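You operate a simulated robot arm through the tools that you are given. There is no shell and no other tool. Be economical: measure what you need, move in short steps, check, and stop when the job is done.

You run a simulated two-armed robot. Do the job below in one go: nothing can be reset, and whatever is moved stays where it is left.

Task
Stop the test chair rocking with the shim the rock gauge calls for.
Fine: free the shim lock, pull the thin shim out, then read the gauge; lock the shims after. Where these are worked on the way, their far stop is far enough and under half their travel is too little: shim lock.

The check looks at the end state, three seconds after you hand in, the way a careful person would. Anything else that was tipped, shoved, dropped, spilled or broken makes it a failure.

Robot
Two 7-joint arms with two-finger parallel grippers on one trunk, on a base that drives. Base frame: it is fixed to the floor where the robot stands at the start and does not move with it; the origin is under the middle of the robot, x ahead of it, y to its left, z up. Units: mm, rad, N and s.
The left shoulder is at the start at [-109, 119, 729], the right one opposite. With the tool pointing down near the work surface each hand reaches from about 100 to 540 mm from the robot's upright axis, wherever it stands, measured 20 degrees to its own side. Places, roughly: jack lock [400, 200, 400]; middle shim [500, -100, 500]; rock gauge [600, -300, 700]; shim lock [400, 0, 400]; stop pin [600, 100, 1300]; thick shim [500, -100, 500]; thin shim [500, 0, 500]; winch wheel [700, -300, 1000]. Payload 3.43 kg a hand.
The TCP of each hand is the grasp point between the finger pads, 30 mm short of the fingertips. In the tool frame z runs along the fingers and y along their closing line. Largest opening 94 mm; finger width 28, thickness 10; the body of the gripper, 50 by 96 mm, starts 55 mm behind the TCP.
Orientation is told as [roll, pitch, yaw] about the base's x, y, z axes, in that order, counted from this pose: with the fingers straight down and closing along the base's y, the tool's x points along the base's -x, its y along +y and its z along -z.

Tools
- The arms move only by the tool apply_moves. It takes "left_moves", "right_moves" or both (then of equal length, played together; a hand with none holds still); each is a list of rows, each a list of 7 numbers: the shift along the base's x, y, z in units of 50 mm (1.0 is 50 mm), then the turn, a rotation vector about the base's x, y, z in units of 4 degrees (1.0 is 4 degrees), then the finger opening in mm, from 0 to 94. In form: [[tx, ty, tz, wx, wy, wz, grip], ...]. A call has 1 to 8 rows; each row shifts and turns the commanded pose from where the row before left it. A call with a number of a shift or a turn outside -1 to 1 is refused whole. Each row takes 0.2 s and may step no farther than 50 mm and 0.15 rad from the row before; otherwise, or with a gripper value out of range, the whole call is refused. Where a pose cannot be reached the arm comes as near as it can. A force on the tool above 40 N (or 10 N above the force at the start of the call, whichever is more), or a blocked arm, ends the call early, and 0.2 s more pass. Each finger travels about 153 mm/s and halts on what it meets, pressing with about 23 N; the grip force reading is that of the motor and also rises with nothing between the fingers. The clock runs only during rows and for 0.2 s after the last one: add rows that do not move to give the fingers time. The reply holds the time, the measured pose of the TCP, the force on the tool along the base axes, the opening and the grip force, in the units named above and with some noise, with the torque about the TCP (base axes, N m) and any sound that the robot's microphone picked up, and new pictures: "views" is both (left out), scene, wrist or none (wrist: the cameras of the hands that moved).
- Cameras (640 x 400 px; columns grow to the right, rows downward): "scene" is now at [39.2, -4.3, 1435]; the picture's right is [-0.24, -0.97, 0.00], its down [-0.83, 0.21, -0.52] and it looks along [0.51, -0.13, -0.85] (base axes); focal length 278 px, centre (320, 200). "left" rides on the left gripper at [76, -14, -103] in its tool frame; the picture's right is [0.18, 0.98, 0.00], its down [-0.75, 0.14, -0.64] and it looks along [-0.63, 0.12, 0.77] (tool axes); focal length 243 px, centre (320, 200). "right" rides on the right gripper at [76, 14, -102] in its tool frame; the picture's right is [-0.18, 0.98, 0.00], its down [-0.75, -0.14, -0.64] and it looks along [-0.63, -0.12, 0.77] (tool axes); focal length 243 px, centre (320, 200). There is no depth. A picture from a camera that has moved, and an enlarged one, comes with that camera's place and axes in the base frame and with its lens. The place of the scene camera against the robot may be out by one fixed shift of up to 25 mm in any direction.
- lift_body(by): slides the trunk up (or, below 0, down) by that many mm; the arms and the scene camera ride with it, the base frame stays. It gives what a move gives, with no picture.
- steer(legs): drives the robot by 1 to 6 legs, each [ahead, left, turn to the left] in mm, mm and rad, along the robot's own axes; the way and the turn of a leg run together, so that a leg with both is an arc; at most 1500 mm and 3.142 rad a leg. The arms and the cameras ride along, it lands a little off, and it stops where it bumps. It gives what a move gives, and a new picture of the scene camera.
- aim_head(pan, tilt): turns the head with the scene camera to pan (to the left, within 2.496 rad either way) and tilt (down, from -0.506 to 1.204), counted from straight ahead of the robot. It gives what a move gives, and a new picture of the scene camera.
- enlarge(camera, box): a new picture of the part [left, top, right, bottom] of that camera's present view, enlarged. The clock stands still meanwhile.
- close_job(): hands the job in; it is judged then, once.

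Work in short steps. Places have to be worked out from the pictures, the camera data and where the tool is seen: move nearer, look again, correct. Check each grasp and each placing, and mend what went wrong. You have 120 turns and 260 pictures in all, those below and enlarged ones among them. Open the grippers and draw the arms clear of the work before you hand the job in, unless the task says otherwise; then end with one line.

The tools are called after ">>>" by a JSON object that holds its "name" and its "arguments". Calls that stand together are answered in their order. apply_moves: Moves the arms, as the interface text tells. Its arguments: {"type":"object","properties":{"left_moves":{"type":"array"},"right_moves":{"type":"array"},"views":{"type":"string","enum":["both","scene","wrist","none"]}},"required":[]} The other tools are called the same way: lift_body (by) slides the trunk up or down; steer (legs) drives the base; aim_head (pan, tilt) turns the head that bears the scene camera; enlarge (camera, box) takes an enlarged picture of a part of a camera's view; close_job () hands the job in.

At the start:

```text
clock: 0.0
left_ee_pos: [409.3, 130.3, 730.6]
left_tool_rot: [0.0, 0.0, 0.0]
left_force: [0.7, 0.3, 0.9]
left_wrist_torque: [-0.04, -0.02, 0.0]
left_finger_gap: 93.9
left_grip_force: 0.0
right_ee_pos: [308.7, -192.0, 745.8]
right_tool_rot: [0.001, 0.0, -0.001]
right_force: [0.2, 0.1, -0.9]
right_wrist_torque: [-0.03, 0.0, 0.02]
right_finger_gap: 94.1
right_grip_force: 0.1
trunk travel left (down, up): [-150.0, 185.0]
robot x, y, heading: [-0.1, -3.8, 0.001]
head pan, tilt: [-0.243, 1.023]
```

scene: 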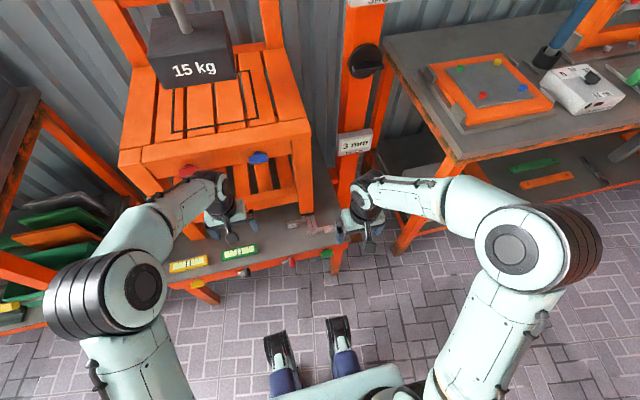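
right: 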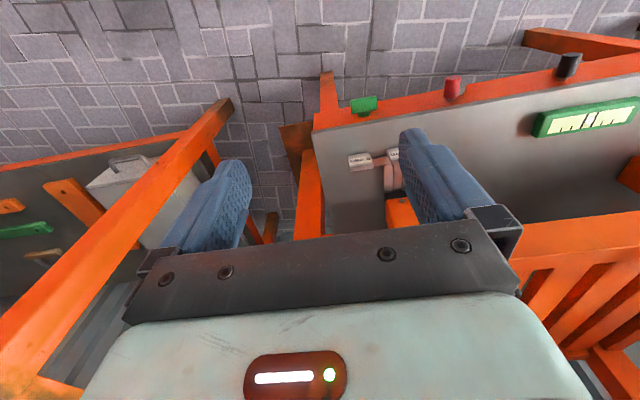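
left: 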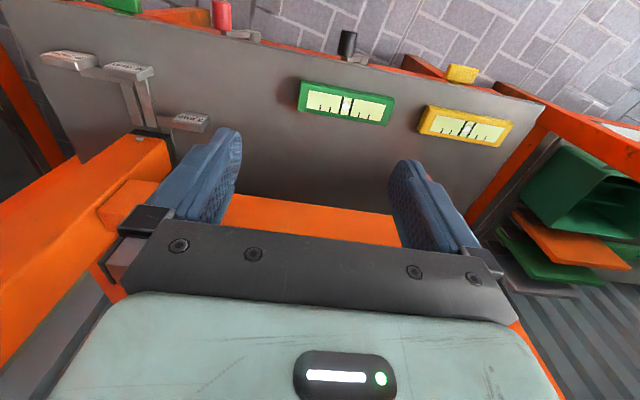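

The scene shows the chair with weight, a low platform with levers, shims and gauges. I enlarge parts for detail before moving.

>>> {"name": "enlarge", "arguments": {"camera": "scene", "box": [150, 160, 350, 300]}}

>>> {"name": "enlarge", "arguments": {"camera": "left", "box": [0, 0, 560, 220]}}

>>> {"name": "enlarge", "arguments": {"camera": "right", "box": [300, 40, 640, 260]}}

>>> {"name": "aim_head", "arguments": {"pan": -0.25, "tilt": 0.4}}

```text
2.86 times, centred on (250, 230) of scene
camera zoom: at [39.2, -4.3, 1435.0], right [-0.24, -0.97, 0.0], down [-0.83, 0.21, -0.52], along [0.51, -0.13, -0.85], focal length 793 px, centre (520, 114)
```

zoom: 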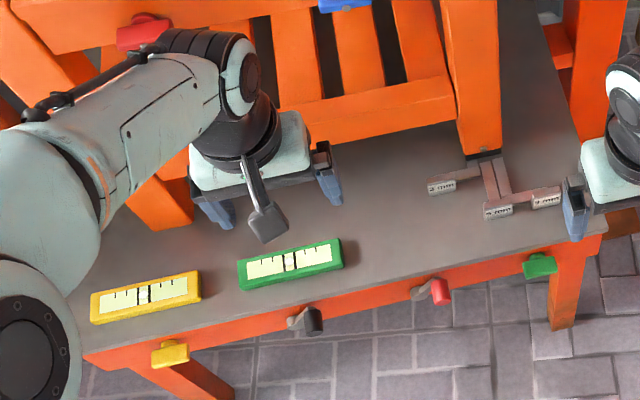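

```text
1.14 times, centred on (280, 110) of left
camera zoom: at [331.9, 116.6, 832.8], right [-0.18, 0.98, 0.0], down [0.75, 0.14, 0.64], along [0.63, 0.12, -0.77], focal length 277 px, centre (366, 303)
```

zoom: 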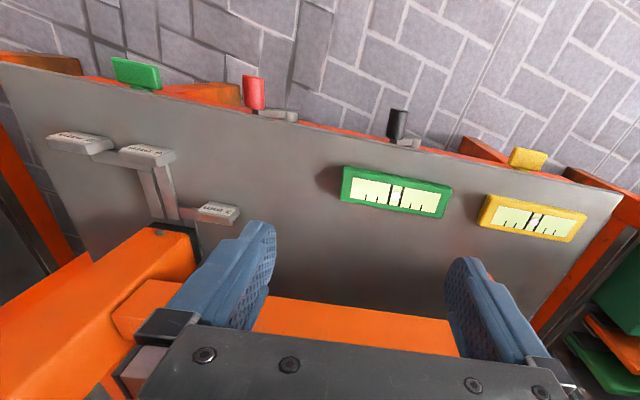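

```text
1.82 times, centred on (470, 150) of right
camera zoom: at [232.8, -175.8, 850.3], right [0.18, 0.98, 0.0], down [0.75, -0.14, 0.64], along [0.63, -0.12, -0.77], focal length 441 px, centre (47, 291)
```

zoom: 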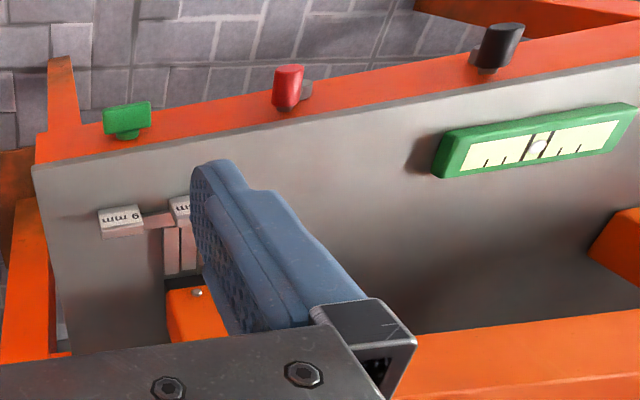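

```text
clock: 1.0
left_ee_pos: [408.0, 131.0, 729.1]
left_tool_rot: [0.0, -0.001, 0.0]
left_force: [0.7, -0.3, -0.2]
left_wrist_torque: [-0.05, 0.04, -0.02]
left_finger_gap: 93.9
left_grip_force: 0.1
right_ee_pos: [308.5, -190.8, 745.5]
right_tool_rot: [0.0, 0.001, 0.001]
right_force: [-0.5, 0.1, -0.1]
right_wrist_torque: [-0.02, 0.05, 0.01]
right_finger_gap: 93.8
right_grip_force: 0.0
trunk travel left (down, up): [-150.0, 185.0]
robot x, y, heading: [-1.1, 1.1, 0.001]
head pan, tilt: [-0.25, 0.4]
camera scene: at [62.7, -10.7, 1486.7], right [-0.25, -0.97, 0.0], down [-0.38, 0.1, -0.92], along [0.89, -0.23, -0.39], focal length 278 px, centre (320, 200)
```

scene: 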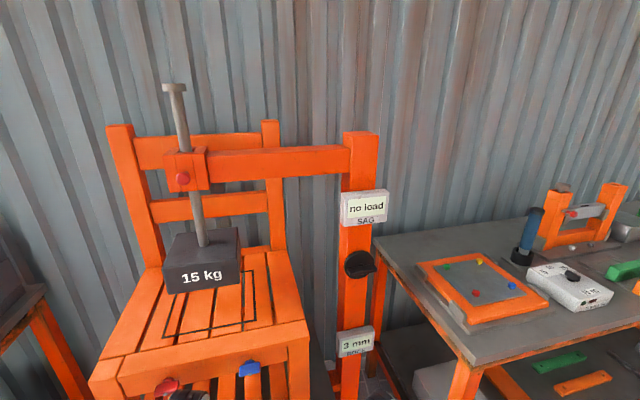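

The post carries a "SAG" and a "ROCK" gauge. I zoom in on both and look at the chair front.

>>> {"name": "enlarge", "arguments": {"camera": "scene", "box": [310, 180, 410, 370]}}

>>> {"name": "aim_head", "arguments": {"pan": -0.1, "tilt": 1.1}}

>>> {"name": "enlarge", "arguments": {"camera": "scene", "box": [120, 180, 380, 342]}}

```text
2.11 times, centred on (360, 275) of scene
camera zoom: at [62.7, -10.7, 1486.7], right [-0.25, -0.97, 0.0], down [-0.38, 0.1, -0.92], along [0.89, -0.23, -0.39], focal length 584 px, centre (236, 42)
```

zoom: 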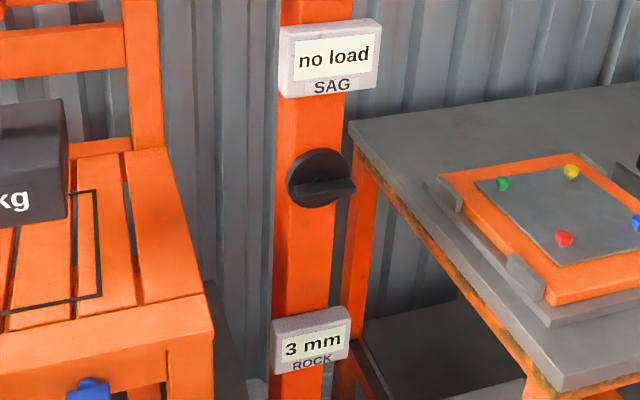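

```text
clock: 2.1
left_ee_pos: [408.5, 131.4, 731.3]
left_tool_rot: [0.001, 0.001, 0.0]
left_force: [0.8, 0.4, 0.5]
left_wrist_torque: [0.01, 0.02, 0.0]
left_finger_gap: 93.9
left_grip_force: 0.0
right_ee_pos: [308.7, -190.9, 745.8]
right_tool_rot: [0.001, -0.001, 0.0]
right_force: [-0.1, 0.4, 0.5]
right_wrist_torque: [0.03, 0.0, 0.0]
right_finger_gap: 94.0
right_grip_force: 0.0
trunk travel left (down, up): [-150.0, 185.0]
robot x, y, heading: [0.2, -1.3, 0.001]
head pan, tilt: [-0.099, 1.1]
camera scene: at [35.8, 5.9, 1430.0], right [-0.1, -0.99, 0.0], down [-0.89, 0.09, -0.45], along [0.45, -0.05, -0.89], focal length 278 px, centre (320, 200)
```

scene: 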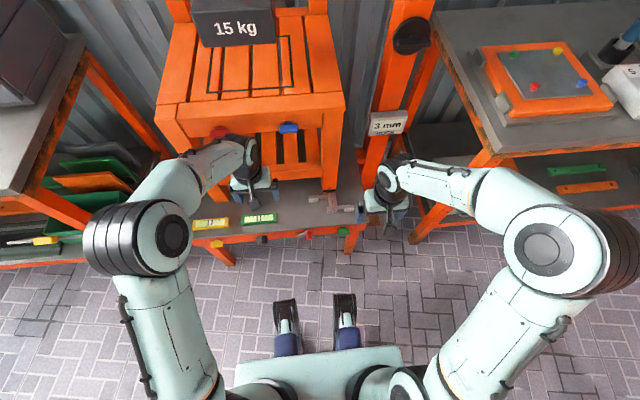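

```text
2.46 times, centred on (250, 261) of scene
camera zoom: at [35.8, 5.9, 1430.0], right [-0.1, -0.99, 0.0], down [-0.89, 0.09, -0.45], along [0.45, -0.05, -0.89], focal length 683 px, centre (492, 50)
```

zoom: 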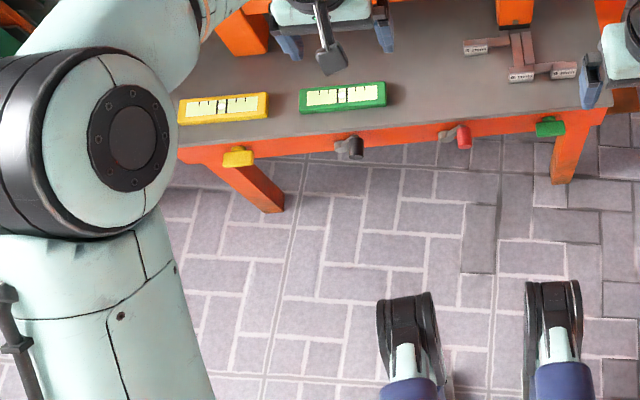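

The red lever lies at about [394, 10, 430], fitting the shim lock, and the black one at y≈173 fits the jack lock. I zoom in on shims and levers.

>>> {"name": "enlarge", "arguments": {"camera": "scene", "box": [290, 180, 380, 250]}}

>>> {"name": "enlarge", "arguments": {"camera": "left", "box": [20, 0, 260, 150]}}

```text
5.71 times, centred on (335, 215) of scene
camera zoom: at [35.8, 5.9, 1430.0], right [-0.1, -0.99, 0.0], down [-0.89, 0.09, -0.45], along [0.45, -0.05, -0.89], focal length 1586 px, centre (234, 114)
```

zoom: 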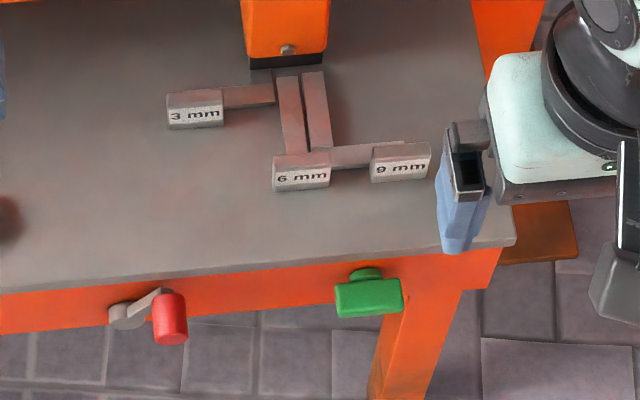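

```text
2.67 times, centred on (140, 75) of left
camera zoom: at [331.9, 116.6, 832.8], right [-0.18, 0.98, 0.0], down [0.75, 0.14, 0.64], along [0.63, 0.12, -0.77], focal length 647 px, centre (800, 533)
```

zoom: 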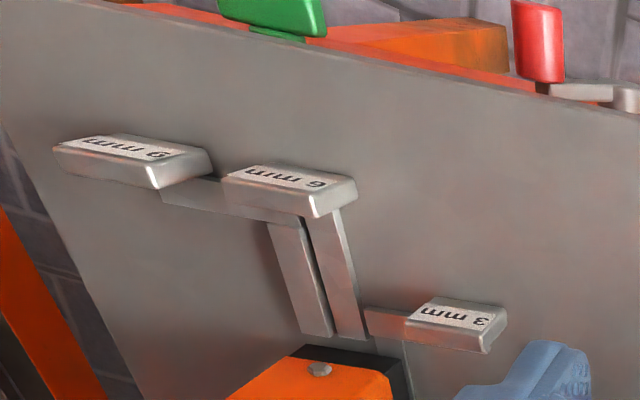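

The 3 mm shim is pushed in under the leg; the 6 and 9 mm stand out. I draw both hands back for a frontal view of the levers and shims.

>>> {"name": "apply_moves", "arguments": {"left_moves": [[-1, 0, 0, 0, 0, 0, 94], [-1, 0, 0, 0, 0, 0, 94], [-1, 0, 0, 0, 0, 0, 94], [-0.5, -1, -0.5, 0, 0, 0, 94], [0, -1, -1, 0, 0, 0, 60]], "right_moves": [[-1, 0, 0, 0, 0, 0, 94], [-1, 0, 0, 0, 0, 0, 94], [0, 0, -0.5, 0, 0, 0, 60], [0, 0, -1, 0, 0, 0, 30], [0, 0, -1, 0, 0, 0, 30]]}}

>>> {"name": "enlarge", "arguments": {"camera": "scene", "box": [280, 170, 380, 250]}}

```text
refused: row 4 steps farther than a row can; nothing moved
```

```text
5.00 times, centred on (330, 210) of scene
camera zoom: at [35.8, 5.9, 1430.0], right [-0.1, -0.99, 0.0], down [-0.89, 0.09, -0.45], along [0.45, -0.05, -0.89], focal length 1388 px, centre (270, 150)
```

zoom: 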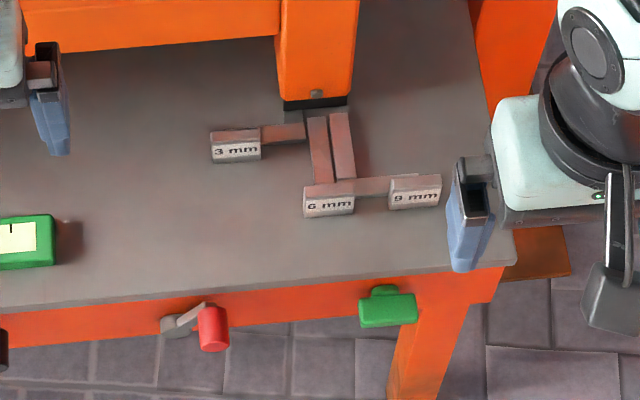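

The row step was too big; I repeat it with smaller steps.

>>> {"name": "apply_moves", "arguments": {"left_moves": [[-1, 0, 0, 0, 0, 0, 94], [-1, 0, 0, 0, 0, 0, 94], [-1, 0, 0, 0, 0, 0, 94], [-0.5, -0.6, -0.5, 0, 0, 0, 94], [0, -0.6, -0.7, 0, 0, 0, 60]], "right_moves": [[-1, 0, 0, 0, 0, 0, 94], [-1, 0, 0, 0, 0, 0, 94], [0, 0, -0.5, 0, 0, 0, 60], [0, 0, -1, 0, 0, 0, 30], [0, 0, -1, 0, 0, 0, 30]]}}

```text
clock: 3.3
left_ee_pos: [236.2, 69.3, 669.7]
left_tool_rot: [-0.001, 0.001, 0.0]
left_force: [0.1, 0.5, 0.3]
left_wrist_torque: [0.01, 0.01, 0.04]
left_finger_gap: 60.1
left_grip_force: 0.0
right_ee_pos: [209.5, -190.6, 619.7]
right_tool_rot: [0.0, -0.001, 0.002]
right_force: [0.6, 0.2, -0.2]
right_wrist_torque: [0.0, 0.0, 0.02]
right_finger_gap: 30.0
right_grip_force: 0.1
trunk travel left (down, up): [-150.0, 185.0]
robot x, y, heading: [1.4, 0.2, 0.005]
head pan, tilt: [-0.099, 1.1]
camera scene: at [36.8, 5.7, 1429.9], right [-0.1, -1.0, 0.0], down [-0.89, 0.09, -0.45], along [0.45, -0.04, -0.89], focal length 278 px, centre (320, 200)
camera right: at [133.8, -175.2, 723.8], right [0.18, 0.98, 0.0], down [0.75, -0.14, 0.64], along [0.63, -0.12, -0.77], focal length 243 px, centre (320, 200)
camera left: at [157.9, 55.7, 772.9], right [-0.18, 0.98, 0.0], down [0.75, 0.14, 0.64], along [0.63, 0.12, -0.77], focal length 243 px, centre (320, 200)
```

scene: 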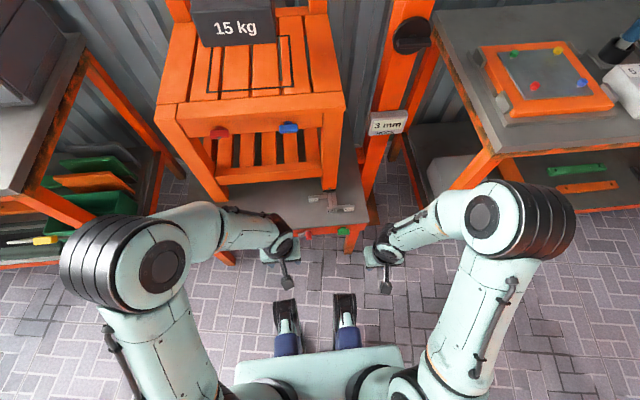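
right: 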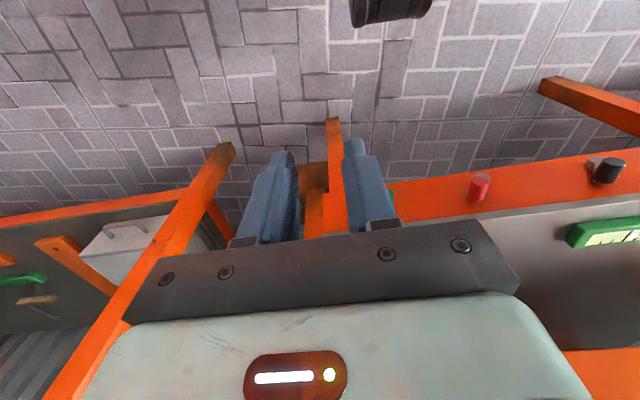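
left: 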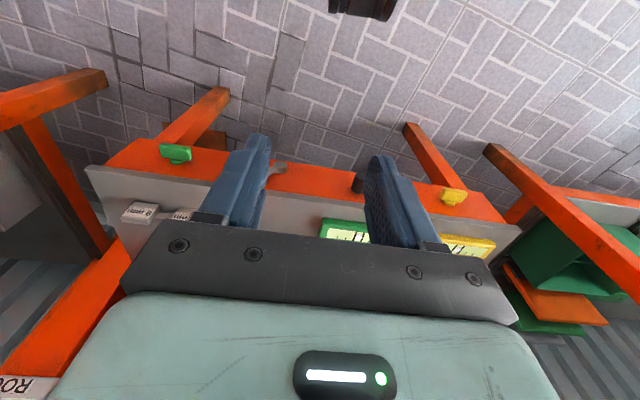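

Triangulating: red knob ≈ [375, 3, 445], 3 mm handle ≈ [485, -26, 520], 6 mm ≈ [433, -87, 520], 9 mm ≈ [434, -149, 520]. I look closer at the levers and the rail.

>>> {"name": "enlarge", "arguments": {"camera": "right", "box": [420, 120, 640, 258]}}

>>> {"name": "enlarge", "arguments": {"camera": "scene", "box": [250, 190, 380, 270]}}

```text
2.90 times, centred on (530, 189) of right
camera zoom: at [133.8, -175.2, 723.8], right [0.18, 0.98, 0.0], down [0.75, -0.14, 0.64], along [0.63, -0.12, -0.77], focal length 703 px, centre (-289, 232)
```

zoom: 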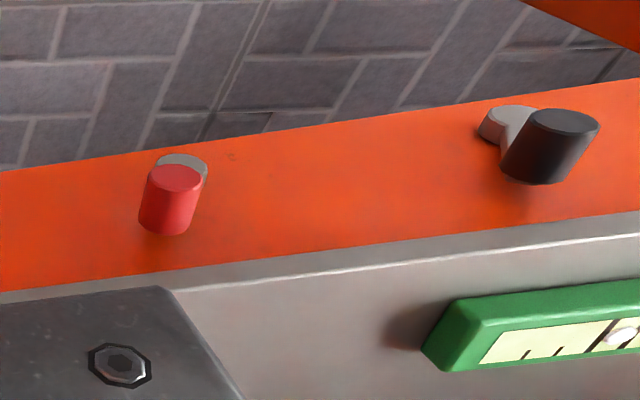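

```text
4.92 times, centred on (315, 230) of scene
camera zoom: at [36.8, 5.7, 1429.9], right [-0.1, -1.0, 0.0], down [-0.89, 0.09, -0.45], along [0.45, -0.04, -0.89], focal length 1367 px, centre (345, 52)
```

zoom: 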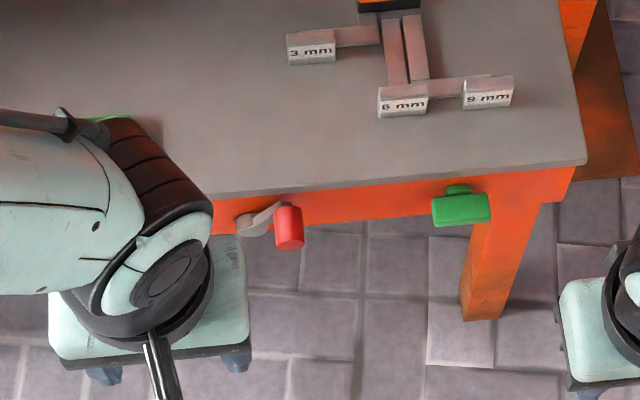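

Hub ≈ [391, 34, 407], lever stands 45° up-right with its knob from x≈388 to 359. I move the left hand off to the side and bring the right hand in front of the lever, tilting it to point forward-down for a level view.

>>> {"name": "apply_moves", "arguments": {"left_moves": [[0, 0.9, 0, 0, 0, 0, 60], [0, 0.9, 0.3, 0, 0, 0, 60], [0, 0.9, 0.3, 0, 0, 0, 60], [0, 0.5, 0.3, 0, 0, 0, 60], [0, 0, 0, 0, 0, 0, 60], [0, 0, 0, 0, 0, 0, 60], [0, 0, 0, 0, 0, 0, 60], [0, 0, 0, 0, 0, 0, 60]], "right_moves": [[0, 0.2, 0, 0, -1, 0, 60], [0, 0.2, 0, 0, -1, 0, 60], [0, 0.5, -0.3, 0, -1, 0, 60], [0, 0.5, -0.3, 0, -1, 0, 60], [0, 0.5, -0.5, 0, -1, 0, 60], [0.1, 0.5, -0.5, 0, -1, 0, 60], [0.1, 0.7, -0.5, 0, -1, 0, 60], [0.1, 0.7, -0.5, 0, -1, 0, 60]]}}

>>> {"name": "apply_moves", "arguments": {"right_moves": [[0, 0, 0, 0, -1, 0, 60], [0, 0, 0, 0, -1, 0, 60], [0, 0, 0, 0, -1, 0, 60]]}}

```text
clock: 5.1
left_ee_pos: [234.3, 230.9, 716.4]
left_tool_rot: [0.001, 0.0, 0.0]
left_force: [0.4, 0.0, -0.6]
left_wrist_torque: [0.01, 0.0, 0.02]
left_finger_gap: 60.1
left_grip_force: 0.1
right_ee_pos: [221.4, -13.1, 488.1]
right_tool_rot: [-0.014, -0.483, 0.003]
right_force: [-0.9, -1.0, -0.9]
right_wrist_torque: [0.01, 0.0, -0.03]
right_finger_gap: 59.8
right_grip_force: 0.1
right hand out of reach, approached as far as the arm can: row 1, 2
trunk travel left (down, up): [-150.0, 185.0]
robot x, y, heading: [1.6, -0.8, -0.002]
head pan, tilt: [-0.099, 1.1]
camera scene: at [35.8, 6.3, 1429.9], right [-0.1, -1.0, 0.0], down [-0.89, 0.09, -0.45], along [0.45, -0.05, -0.89], focal length 278 px, centre (320, 200)
camera right: at [104.9, 3.4, 545.7], right [0.17, 0.98, 0.07], down [0.37, -0.13, 0.92], along [0.91, -0.13, -0.38], focal length 243 px, centre (320, 200)
camera left: at [156.6, 216.9, 818.0], right [-0.18, 0.98, 0.0], down [0.75, 0.14, 0.64], along [0.63, 0.12, -0.77], focal length 243 px, centre (320, 200)
```

scene: 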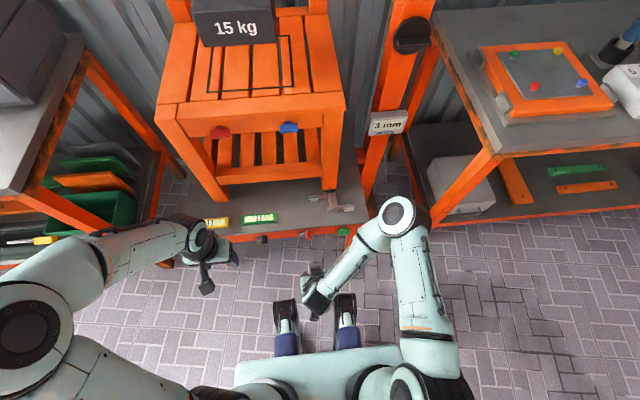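
right: 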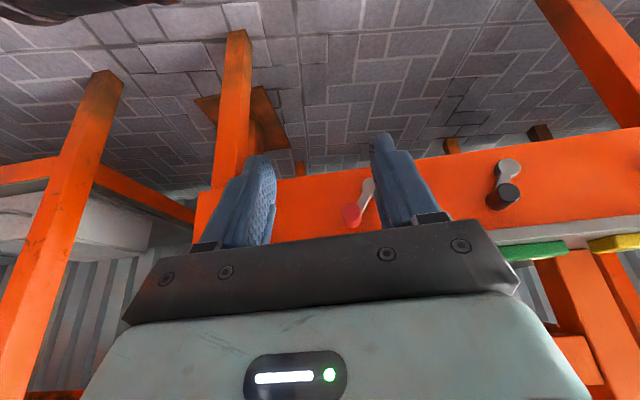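
left: 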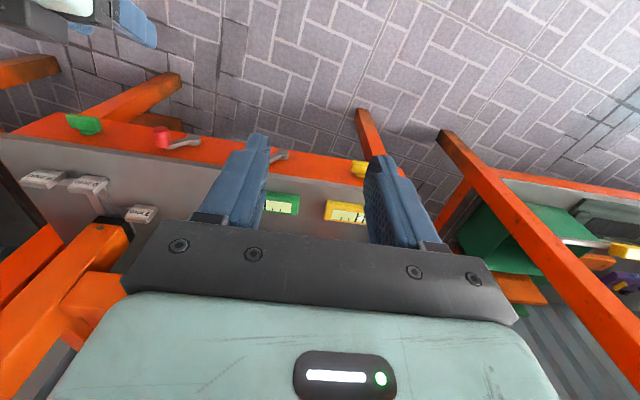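

```text
clock: 5.9
left_ee_pos: [233.9, 230.6, 715.1]
left_tool_rot: [0.0, 0.0, 0.0]
left_force: [0.4, -0.1, -0.1]
left_wrist_torque: [0.01, -0.03, -0.03]
left_finger_gap: 60.1
left_grip_force: 0.1
right_ee_pos: [220.8, -13.6, 489.1]
right_tool_rot: [-0.016, -0.692, 0.005]
right_force: [1.0, -0.7, 0.2]
right_wrist_torque: [0.02, -0.03, -0.04]
right_finger_gap: 59.9
right_grip_force: 0.1
trunk travel left (down, up): [-150.0, 185.0]
robot x, y, heading: [0.9, -2.9, -0.003]
head pan, tilt: [-0.099, 1.1]
camera scene: at [35.7, 6.0, 1429.9], right [-0.1, -1.0, 0.0], down [-0.89, 0.09, -0.45], along [0.45, -0.05, -0.89], focal length 278 px, centre (320, 200)
camera right: at [96.6, 3.0, 520.4], right [0.15, 0.98, 0.11], down [0.17, -0.13, 0.98], along [0.97, -0.13, -0.19], focal length 243 px, centre (320, 200)
```

scene: 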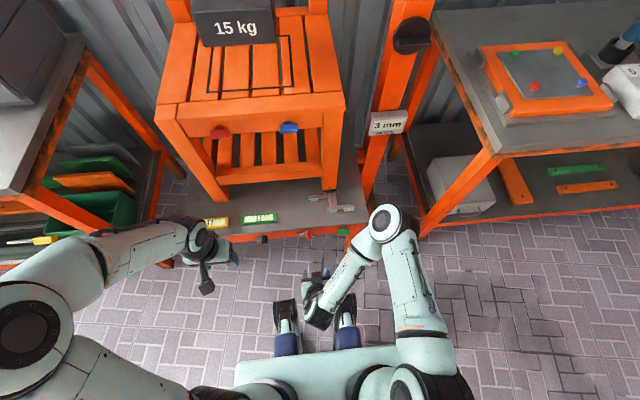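
right: 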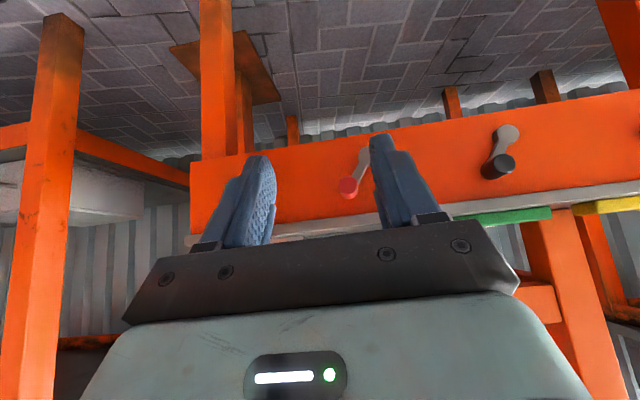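

The lever stands mostly up with the knob ≈ [372, 1, 452], hub ≈ [391, 26, 412]. I approach in front of the knob with open fingers.

>>> {"name": "apply_moves", "arguments": {"right_moves": [[0.8, 0.15, -0.1, 0, 0, 0, 60], [0.8, 0.15, -0.2, 0, 0, 0, 60]], "views": "wrist"}}

>>> {"name": "enlarge", "arguments": {"camera": "right", "box": [180, 60, 440, 240]}}

```text
clock: 6.5
left_ee_pos: [234.7, 229.8, 715.9]
left_tool_rot: [0.0, 0.001, -0.001]
left_force: [-0.2, -0.5, -0.3]
left_wrist_torque: [0.01, -0.01, -0.03]
left_finger_gap: 59.9
left_grip_force: 0.0
right_ee_pos: [301.3, 1.8, 473.3]
right_tool_rot: [-0.016, -0.691, 0.005]
right_force: [-0.2, 0.3, -0.5]
right_wrist_torque: [-0.02, -0.01, 0.0]
right_finger_gap: 60.2
right_grip_force: 0.0
trunk travel left (down, up): [-150.0, 185.0]
robot x, y, heading: [0.1, 0.6, -0.002]
head pan, tilt: [-0.099, 1.1]
camera right: at [177.2, 18.3, 505.2], right [0.15, 0.98, 0.11], down [0.17, -0.13, 0.98], along [0.97, -0.13, -0.19], focal length 243 px, centre (320, 200)
```

right: 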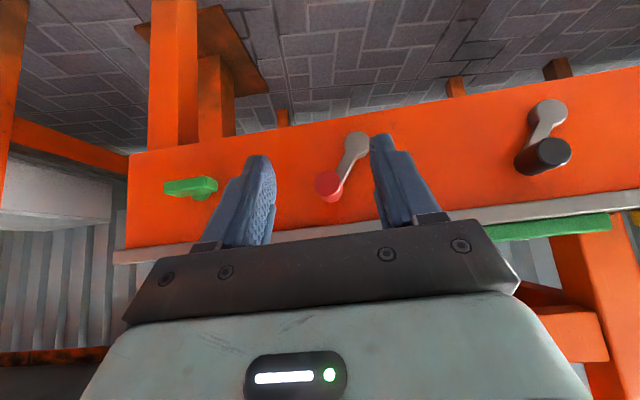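

```text
2.22 times, centred on (310, 150) of right
camera zoom: at [177.2, 18.3, 505.2], right [0.15, 0.98, 0.11], down [0.17, -0.13, 0.98], along [0.97, -0.13, -0.19], focal length 539 px, centre (342, 311)
```

zoom: 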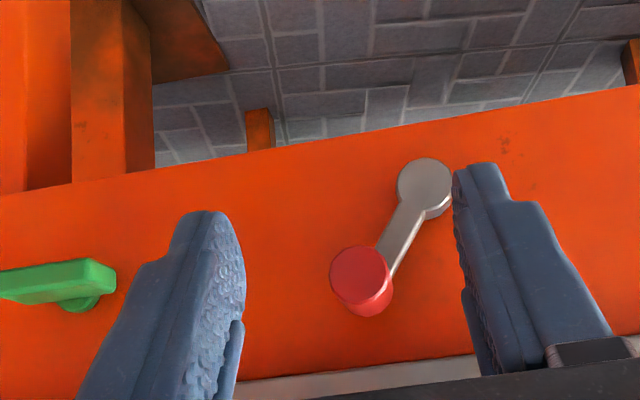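

The knob is centred between the fingers. I move forward to TCP ≈ [350, 1.5, 470] and close on it.

>>> {"name": "apply_moves", "arguments": {"right_moves": [[0.5, 0, 0, 0, 0, 0, 60], [0.45, 0, -0.05, 0, 0, 0, 50], [0, 0, 0, 0, 0, 0, 15], [0, 0, 0, 0, 0, 0, 15], [0, 0, 0, 0, 0, 0, 15]], "views": "wrist"}}

>>> {"name": "enlarge", "arguments": {"camera": "right", "box": [180, 60, 440, 240]}}

```text
clock: 7.7
left_ee_pos: [234.2, 230.6, 715.3]
left_tool_rot: [-0.002, 0.0, 0.0]
left_force: [-0.5, 0.4, 0.3]
left_wrist_torque: [-0.02, -0.01, -0.04]
left_finger_gap: 60.2
left_grip_force: 0.1
right_ee_pos: [349.2, 0.2, 471.4]
right_tool_rot: [-0.015, -0.692, 0.005]
right_force: [0.1, -2.8, 2.3]
right_wrist_torque: [-0.2, 0.16, 0.56]
right_finger_gap: 21.3
right_grip_force: 45.0
trunk travel left (down, up): [-150.0, 185.0]
robot x, y, heading: [0.8, -2.0, -0.004]
head pan, tilt: [-0.099, 1.1]
camera right: at [224.3, 17.3, 502.8], right [0.15, 0.98, 0.1], down [0.17, -0.13, 0.98], along [0.97, -0.13, -0.19], focal length 243 px, centre (320, 200)
```

right: 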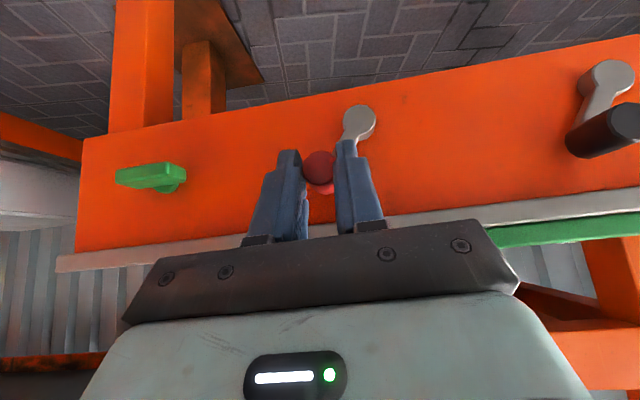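

```text
2.22 times, centred on (310, 150) of right
camera zoom: at [224.3, 17.3, 502.8], right [0.15, 0.98, 0.1], down [0.17, -0.13, 0.98], along [0.97, -0.13, -0.19], focal length 539 px, centre (342, 311)
```

zoom: 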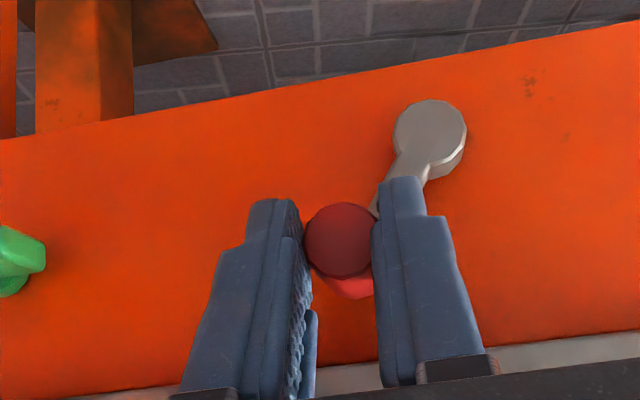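

Gripped (gap 21 mm). I test the leftward (over-the-top) direction with a small tangential step and watch the force.

>>> {"name": "apply_moves", "arguments": {"right_moves": [[0, 0.17, 0.11, 0, 0, 0, 15], [0, 0, 0, 0, 0, 0, 15]], "views": "wrist"}}

```text
clock: 8.3
left_ee_pos: [233.8, 230.2, 715.3]
left_tool_rot: [0.0, -0.001, 0.001]
left_force: [0.7, 0.2, 0.4]
left_wrist_torque: [0.02, -0.01, 0.02]
left_finger_gap: 60.0
left_grip_force: 0.1
right_ee_pos: [348.1, 8.3, 476.7]
right_tool_rot: [-0.015, -0.688, 0.001]
right_force: [-2.2, -11.2, 3.1]
right_wrist_torque: [-0.44, 0.6, 0.19]
right_finger_gap: 21.2
right_grip_force: 45.0
trunk travel left (down, up): [-150.0, 185.0]
robot x, y, heading: [-3.2, -1.3, 0.0]
head pan, tilt: [-0.099, 1.1]
camera right: at [224.4, 25.0, 508.5], right [0.15, 0.98, 0.1], down [0.17, -0.13, 0.98], along [0.97, -0.13, -0.19], focal length 243 px, centre (320, 200)
```

right: 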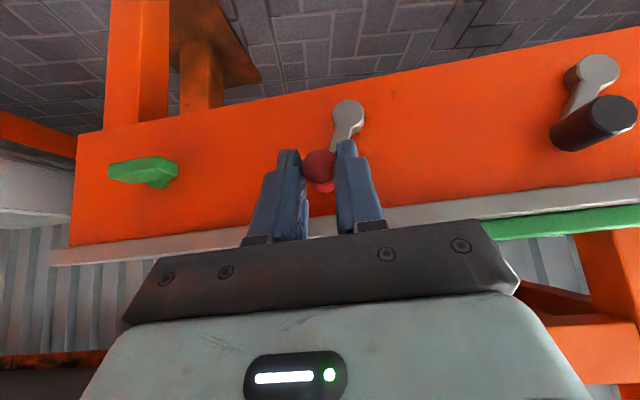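

The lever follows with light resistance. I continue along the arc to the left.

>>> {"name": "apply_moves", "arguments": {"right_moves": [[0, 0.2, 0.03, 0, 0, 0, 15], [0, 0.17, 0.01, 0, 0, 0, 15], [0, 0.17, -0.01, 0, 0, 0, 15], [0, 0.17, -0.05, 0, 0, 0, 15]], "views": "wrist"}}

```text
clock: 9.3
left_ee_pos: [232.9, 230.2, 716.5]
left_tool_rot: [0.001, 0.001, -0.001]
left_force: [0.8, 0.3, -0.1]
left_wrist_torque: [-0.04, 0.01, -0.01]
left_finger_gap: 59.9
left_grip_force: 0.1
right_ee_pos: [348.2, 44.1, 476.1]
right_tool_rot: [-0.016, -0.694, 0.003]
right_force: [-3.6, -9.0, 9.0]
right_wrist_torque: [-0.65, -0.1, 0.08]
right_finger_gap: 21.2
right_grip_force: 44.6
trunk travel left (down, up): [-150.0, 185.0]
robot x, y, heading: [0.7, 0.6, 0.003]
head pan, tilt: [-0.099, 1.1]
camera right: at [224.4, 61.6, 507.6], right [0.15, 0.98, 0.11], down [0.17, -0.13, 0.98], along [0.97, -0.13, -0.19], focal length 243 px, centre (320, 200)
```

right: 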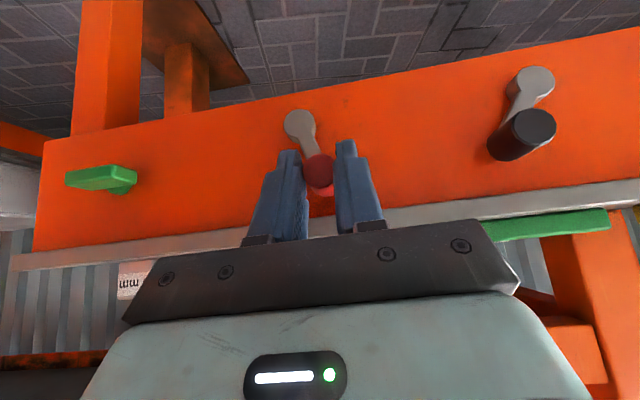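

The lever has crossed to the left side and still turns. I continue along the arc, watching for a stop.

>>> {"name": "apply_moves", "arguments": {"right_moves": [[0, 0.15, -0.03, 0, 0, 0, 15], [0, 0.14, -0.09, 0, 0, 0, 15], [0, 0, 0, 0, 0, 0, 15]], "views": "wrist"}}

```text
clock: 10.1
left_ee_pos: [233.4, 229.7, 715.3]
left_tool_rot: [0.0, -0.002, 0.0]
left_force: [0.5, 0.8, 0.0]
left_wrist_torque: [-0.04, 0.01, 0.02]
left_finger_gap: 59.8
left_grip_force: 0.0
right_ee_pos: [348.4, 59.5, 470.1]
right_tool_rot: [-0.016, -0.694, 0.001]
right_force: [-5.1, -17.8, 18.0]
right_wrist_torque: [-0.29, 0.64, 0.08]
right_finger_gap: 21.3
right_grip_force: 44.8
trunk travel left (down, up): [-150.0, 185.0]
robot x, y, heading: [2.6, -2.1, -0.0]
head pan, tilt: [-0.099, 1.1]
camera right: at [224.3, 75.5, 501.9], right [0.15, 0.98, 0.11], down [0.17, -0.13, 0.98], along [0.97, -0.13, -0.19], focal length 243 px, centre (320, 200)
```

right: 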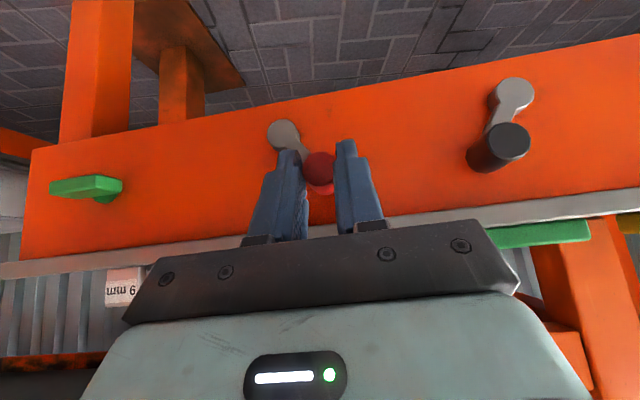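

Force has risen to 18/18 N; I step a little more to see whether it is a stop or arc mismatch.

>>> {"name": "apply_moves", "arguments": {"right_moves": [[0, 0.1, -0.12, 0, 0, 0, 15], [0, 0, 0, 0, 0, 0, 15]], "views": "wrist"}}

```text
clock: 10.4
left_ee_pos: [232.9, 230.3, 716.5]
left_tool_rot: [-0.001, 0.001, -0.001]
left_force: [0.7, 0.4, 0.5]
left_wrist_torque: [0.0, 0.01, 0.02]
left_finger_gap: 59.9
left_grip_force: 0.0
right_ee_pos: [348.6, 58.9, 470.2]
right_tool_rot: [-0.023, -0.696, 0.005]
right_force: [-10.1, -8.4, 14.5]
right_wrist_torque: [0.02, -0.62, 0.4]
right_finger_gap: 21.4
right_grip_force: 44.7
trunk travel left (down, up): [-150.0, 185.0]
robot x, y, heading: [0.1, -1.1, -0.003]
head pan, tilt: [-0.099, 1.1]
stopped in row 1 (right hand): the force on the tool passed its limit at 44 N (the readings are from after the stop); the commanded pose is now the measured one
camera right: at [224.3, 75.8, 500.9], right [0.15, 0.98, 0.1], down [0.16, -0.13, 0.98], along [0.97, -0.13, -0.18], focal length 243 px, centre (320, 200)
```

right: 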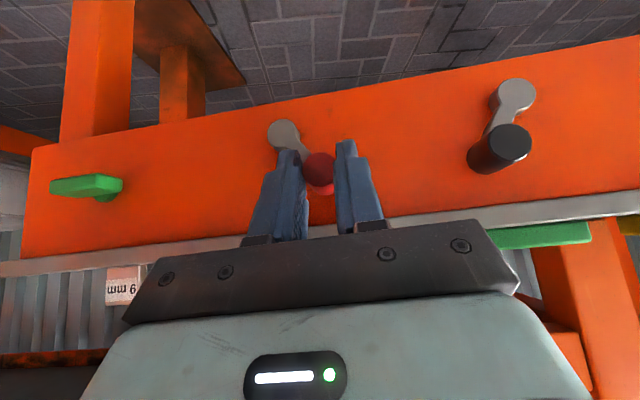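

The lever hit a hard stop about 40° left of upright (travel ≈ 73°), so the lock is free. I release, back off and check it.

>>> {"name": "apply_moves", "arguments": {"right_moves": [[0, 0, 0, 0, 0, 0, 50], [0, 0, 0, 0, 0, 0, 50], [-1, 0, 0, 0, 0, 0, 50], [-0.4, 0, 0, 0, 0, 0, 50]], "views": "wrist"}}

>>> {"name": "apply_moves", "arguments": {"right_moves": [[0, -0.6, 0.7, 0, 0, 0, 50], [0, -0.6, 0.7, 0, 0, 0, 50], [0, -0.5, 0.7, 0, 0, 0, 50], [0.6, 0, 0.4, 0, 0, 0, 50], [1, 0, 0, 0, 0, 0, 50]], "views": "both"}}

>>> {"name": "enlarge", "arguments": {"camera": "right", "box": [160, 60, 480, 260]}}

```text
clock: 11.4
left_ee_pos: [233.9, 230.5, 715.7]
left_tool_rot: [0.001, 0.0, 0.002]
left_force: [-0.1, -0.4, -0.7]
left_wrist_torque: [-0.03, -0.03, 0.01]
left_finger_gap: 60.2
left_grip_force: 0.1
right_ee_pos: [278.2, 59.8, 468.6]
right_tool_rot: [-0.019, -0.695, 0.003]
right_force: [0.1, -0.4, 0.9]
right_wrist_torque: [-0.02, 0.0, -0.01]
right_finger_gap: 49.9
right_grip_force: 0.0
trunk travel left (down, up): [-150.0, 185.0]
robot x, y, heading: [1.5, -0.4, -0.0]
head pan, tilt: [-0.099, 1.1]
camera right: at [154.2, 76.3, 500.0], right [0.15, 0.98, 0.1], down [0.17, -0.13, 0.98], along [0.97, -0.13, -0.18], focal length 243 px, centre (320, 200)
```

right: 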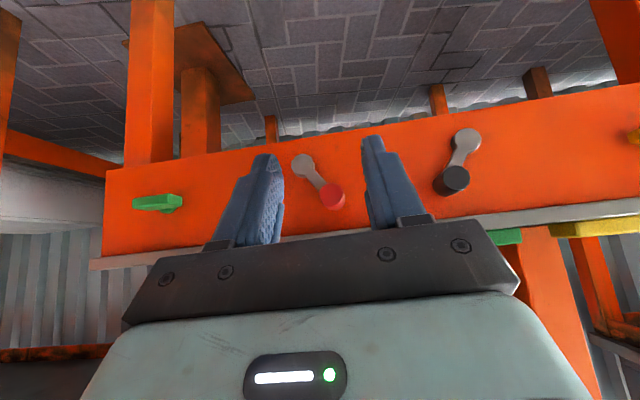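

```text
clock: 12.6
left_ee_pos: [234.6, 229.7, 715.5]
left_tool_rot: [-0.002, -0.001, 0.001]
left_force: [-0.3, 0.4, 0.4]
left_wrist_torque: [0.03, 0.04, 0.03]
left_finger_gap: 59.9
left_grip_force: 0.1
right_ee_pos: [358.6, -24.7, 593.7]
right_tool_rot: [-0.02, -0.694, 0.004]
right_force: [0.3, -0.6, -0.8]
right_wrist_torque: [0.02, 0.05, 0.03]
right_finger_gap: 49.8
right_grip_force: 0.1
trunk travel left (down, up): [-150.0, 185.0]
robot x, y, heading: [1.6, -2.6, 0.003]
head pan, tilt: [-0.099, 1.1]
camera scene: at [36.1, 5.7, 1429.9], right [-0.1, -0.99, 0.0], down [-0.89, 0.09, -0.45], along [0.45, -0.05, -0.89], focal length 278 px, centre (320, 200)
camera right: at [234.7, -7.3, 625.3], right [0.15, 0.98, 0.1], down [0.17, -0.13, 0.98], along [0.97, -0.13, -0.18], focal length 243 px, centre (320, 200)
```

scene: 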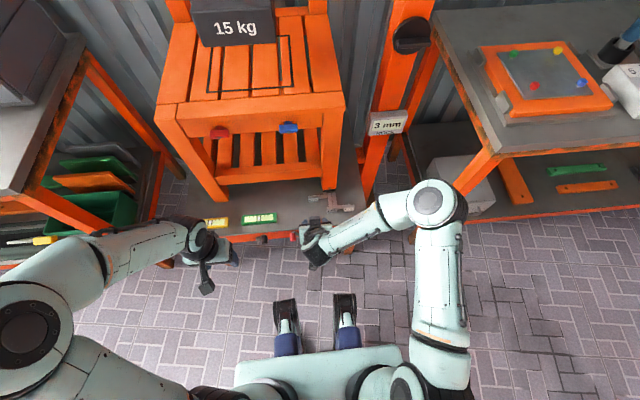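
right: 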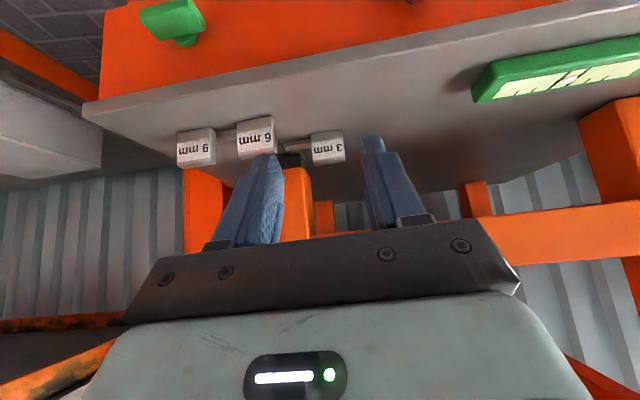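

```text
2.00 times, centred on (320, 160) of right
camera zoom: at [234.7, -7.3, 625.3], right [0.15, 0.98, 0.1], down [0.17, -0.13, 0.98], along [0.97, -0.13, -0.18], focal length 485 px, centre (320, 280)
```

zoom: 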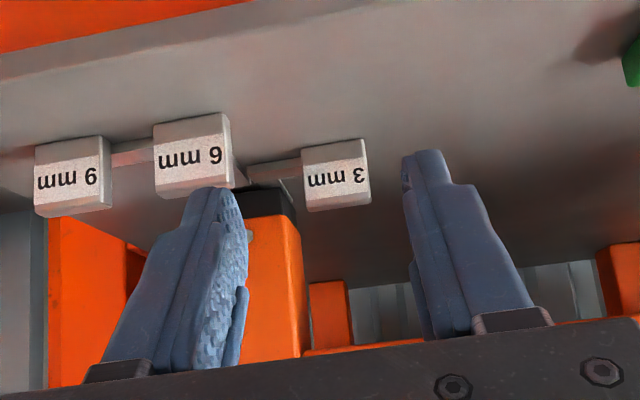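

The lock lever stays free. The 3 mm handle front is near [485, -25.5], z≈500–541; I advance above and in front of it.

>>> {"name": "apply_moves", "arguments": {"right_moves": [[0.9, 0, -0.2, 0, 0, 0, 54], [0.6, -0.02, -0.3, 0, 0, 0, 54]], "views": "wrist"}}

>>> {"name": "enlarge", "arguments": {"camera": "right", "box": [160, 60, 480, 260]}}

>>> {"name": "enlarge", "arguments": {"camera": "scene", "box": [280, 170, 380, 250]}}

```text
clock: 13.2
left_ee_pos: [233.4, 230.9, 715.8]
left_tool_rot: [-0.002, 0.002, 0.001]
left_force: [0.2, -0.9, 0.2]
left_wrist_torque: [0.03, 0.01, -0.02]
left_finger_gap: 59.9
left_grip_force: 0.1
right_ee_pos: [436.6, -26.3, 569.4]
right_tool_rot: [-0.023, -0.694, 0.003]
right_force: [-0.5, -0.6, 0.6]
right_wrist_torque: [0.01, 0.01, -0.04]
right_finger_gap: 54.3
right_grip_force: 0.1
trunk travel left (down, up): [-150.0, 185.0]
robot x, y, heading: [-1.6, -1.7, -0.002]
head pan, tilt: [-0.099, 1.1]
camera right: at [310.6, -8.9, 600.4], right [0.15, 0.98, 0.1], down [0.17, -0.13, 0.98], along [0.97, -0.13, -0.18], focal length 243 px, centre (320, 200)
```

right: 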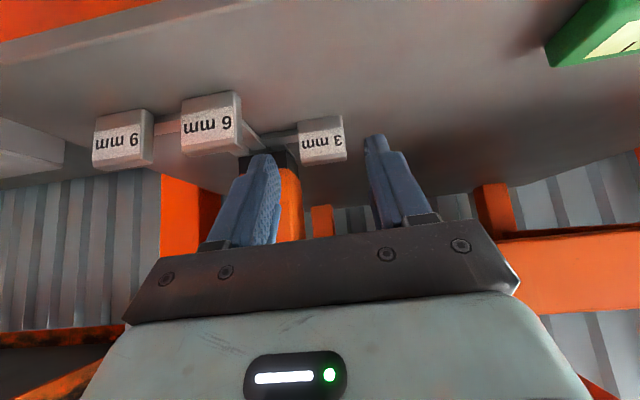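

```text
2.00 times, centred on (320, 160) of right
camera zoom: at [310.6, -8.9, 600.4], right [0.15, 0.98, 0.1], down [0.17, -0.13, 0.98], along [0.97, -0.13, -0.18], focal length 485 px, centre (320, 280)
```

zoom: 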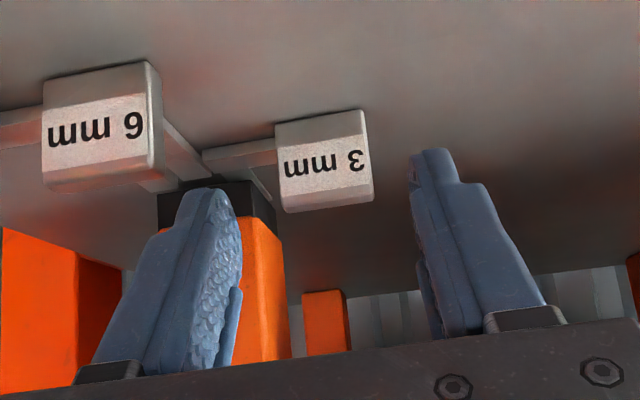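

```text
5.00 times, centred on (330, 210) of scene
camera zoom: at [35.8, 5.8, 1429.9], right [-0.1, -0.99, 0.0], down [-0.89, 0.09, -0.45], along [0.45, -0.05, -0.89], focal length 1388 px, centre (270, 150)
```

zoom: 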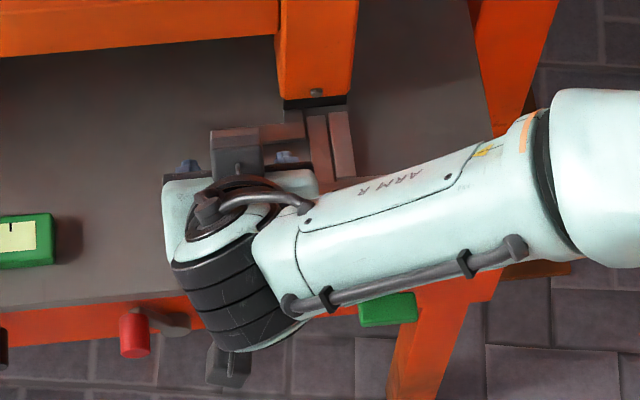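

Handle spans z≈505–540 at x≈485, laterally centred between the fingers. I descend over it to TCP [472, -26, 542] and close.

>>> {"name": "apply_moves", "arguments": {"right_moves": [[0.4, 0, -0.1, 0, 0, 0, 54], [0.31, 0, -0.45, 0, 0, 0, 54], [0, 0, 0, 0, 0, 0, 25], [0, 0, 0, 0, 0, 0, 25]], "views": "wrist"}}

>>> {"name": "enlarge", "arguments": {"camera": "right", "box": [160, 60, 480, 260]}}

```text
clock: 14.2
left_ee_pos: [234.4, 230.2, 715.2]
left_tool_rot: [0.001, -0.001, -0.001]
left_force: [-0.6, 0.4, 0.1]
left_wrist_torque: [0.0, -0.02, 0.0]
left_finger_gap: 59.8
left_grip_force: 0.2
right_ee_pos: [469.8, -26.7, 541.6]
right_tool_rot: [-0.018, -0.693, 0.002]
right_force: [-2.4, -4.7, 1.2]
right_wrist_torque: [0.34, 0.2, -0.04]
right_finger_gap: 35.1
right_grip_force: 45.3
trunk travel left (down, up): [-150.0, 185.0]
robot x, y, heading: [1.5, -2.8, -0.004]
head pan, tilt: [-0.099, 1.1]
camera right: at [345.6, -9.8, 572.5], right [0.15, 0.98, 0.1], down [0.17, -0.13, 0.98], along [0.97, -0.13, -0.18], focal length 243 px, centre (320, 200)
```

right: 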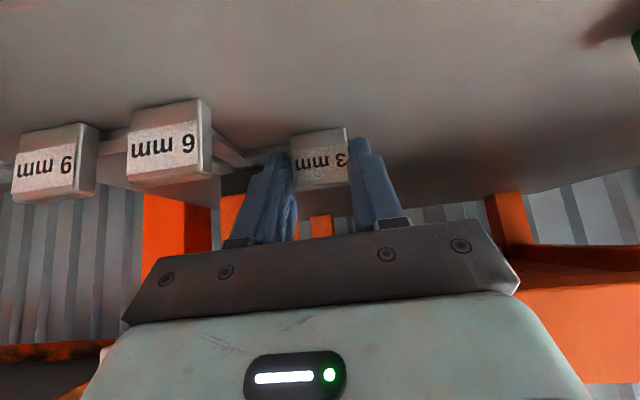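

```text
2.00 times, centred on (320, 160) of right
camera zoom: at [345.6, -9.8, 572.5], right [0.15, 0.98, 0.1], down [0.17, -0.13, 0.98], along [0.97, -0.13, -0.18], focal length 485 px, centre (320, 280)
```

zoom: 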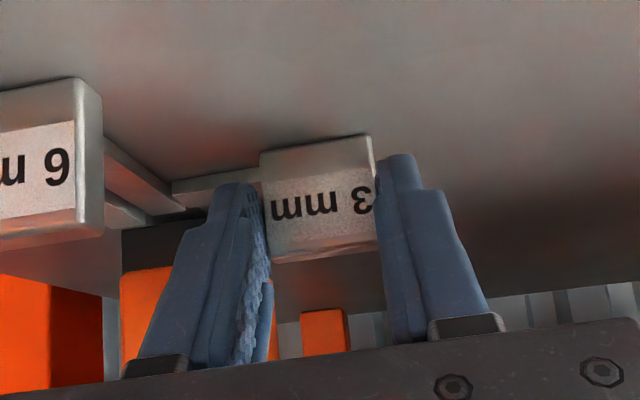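

Handle gripped at 35 mm. I pull it straight toward the robot in small steps.

>>> {"name": "apply_moves", "arguments": {"right_moves": [[-0.2, 0, 0, 0, 0, 0, 25], [-0.2, 0, 0, 0, 0, 0, 25]], "views": "wrist"}}

```text
clock: 14.8
left_ee_pos: [234.2, 229.3, 714.7]
left_tool_rot: [0.0, 0.001, 0.0]
left_force: [-0.4, 0.6, 0.2]
left_wrist_torque: [0.0, 0.0, -0.02]
left_finger_gap: 59.9
left_grip_force: 0.1
right_ee_pos: [448.8, -27.6, 541.0]
right_tool_rot: [-0.021, -0.695, 0.004]
right_force: [0.5, -3.2, -4.0]
right_wrist_torque: [0.29, -0.29, -0.16]
right_finger_gap: 34.9
right_grip_force: 44.8
trunk travel left (down, up): [-150.0, 185.0]
robot x, y, heading: [-0.4, 0.1, 0.0]
head pan, tilt: [-0.099, 1.1]
camera right: at [325.2, -10.0, 572.4], right [0.15, 0.98, 0.1], down [0.17, -0.13, 0.98], along [0.97, -0.13, -0.18], focal length 243 px, centre (320, 200)
```

right: 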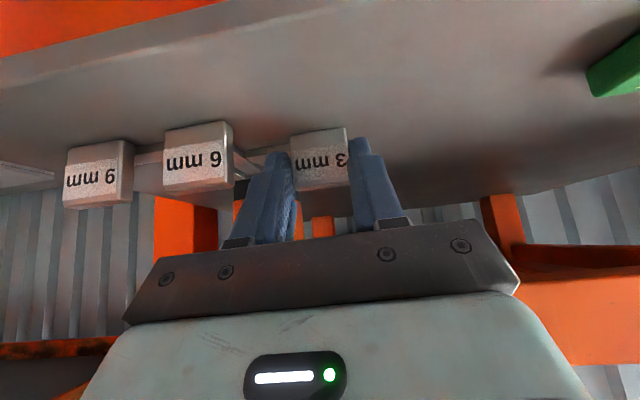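

It slides freely (moved 20 mm). I pull another 30 mm, in line with the others, watching for its stop.

>>> {"name": "apply_moves", "arguments": {"right_moves": [[-0.2, 0, 0, 0, 0, 0, 25], [-0.2, 0, 0, 0, 0, 0, 25], [-0.2, 0, 0, 0, 0, 0, 25], [0, 0, 0, 0, 0, 0, 25]], "views": "both"}}

```text
clock: 15.8
left_ee_pos: [235.2, 230.0, 715.0]
left_tool_rot: [0.0, -0.001, 0.0]
left_force: [-0.4, 0.0, 0.0]
left_wrist_torque: [-0.02, 0.03, 0.03]
left_finger_gap: 59.8
left_grip_force: 0.1
right_ee_pos: [418.4, -26.5, 540.2]
right_tool_rot: [-0.021, -0.694, 0.003]
right_force: [-0.5, -6.8, -5.7]
right_wrist_torque: [0.19, -0.11, -0.05]
right_finger_gap: 35.2
right_grip_force: 44.8
trunk travel left (down, up): [-150.0, 185.0]
robot x, y, heading: [0.7, 0.1, -0.0]
head pan, tilt: [-0.099, 1.1]
camera scene: at [36.0, 5.2, 1429.9], right [-0.1, -0.99, 0.0], down [-0.89, 0.09, -0.45], along [0.45, -0.04, -0.89], focal length 278 px, centre (320, 200)
camera right: at [295.3, -10.0, 572.6], right [0.15, 0.98, 0.1], down [0.17, -0.13, 0.98], along [0.97, -0.13, -0.18], focal length 243 px, centre (320, 200)
```

scene: 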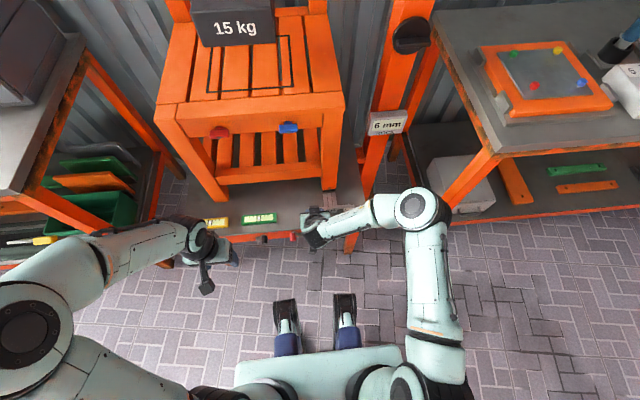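
right: 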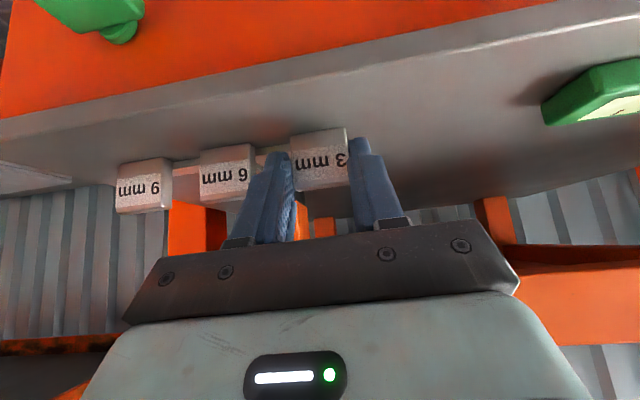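

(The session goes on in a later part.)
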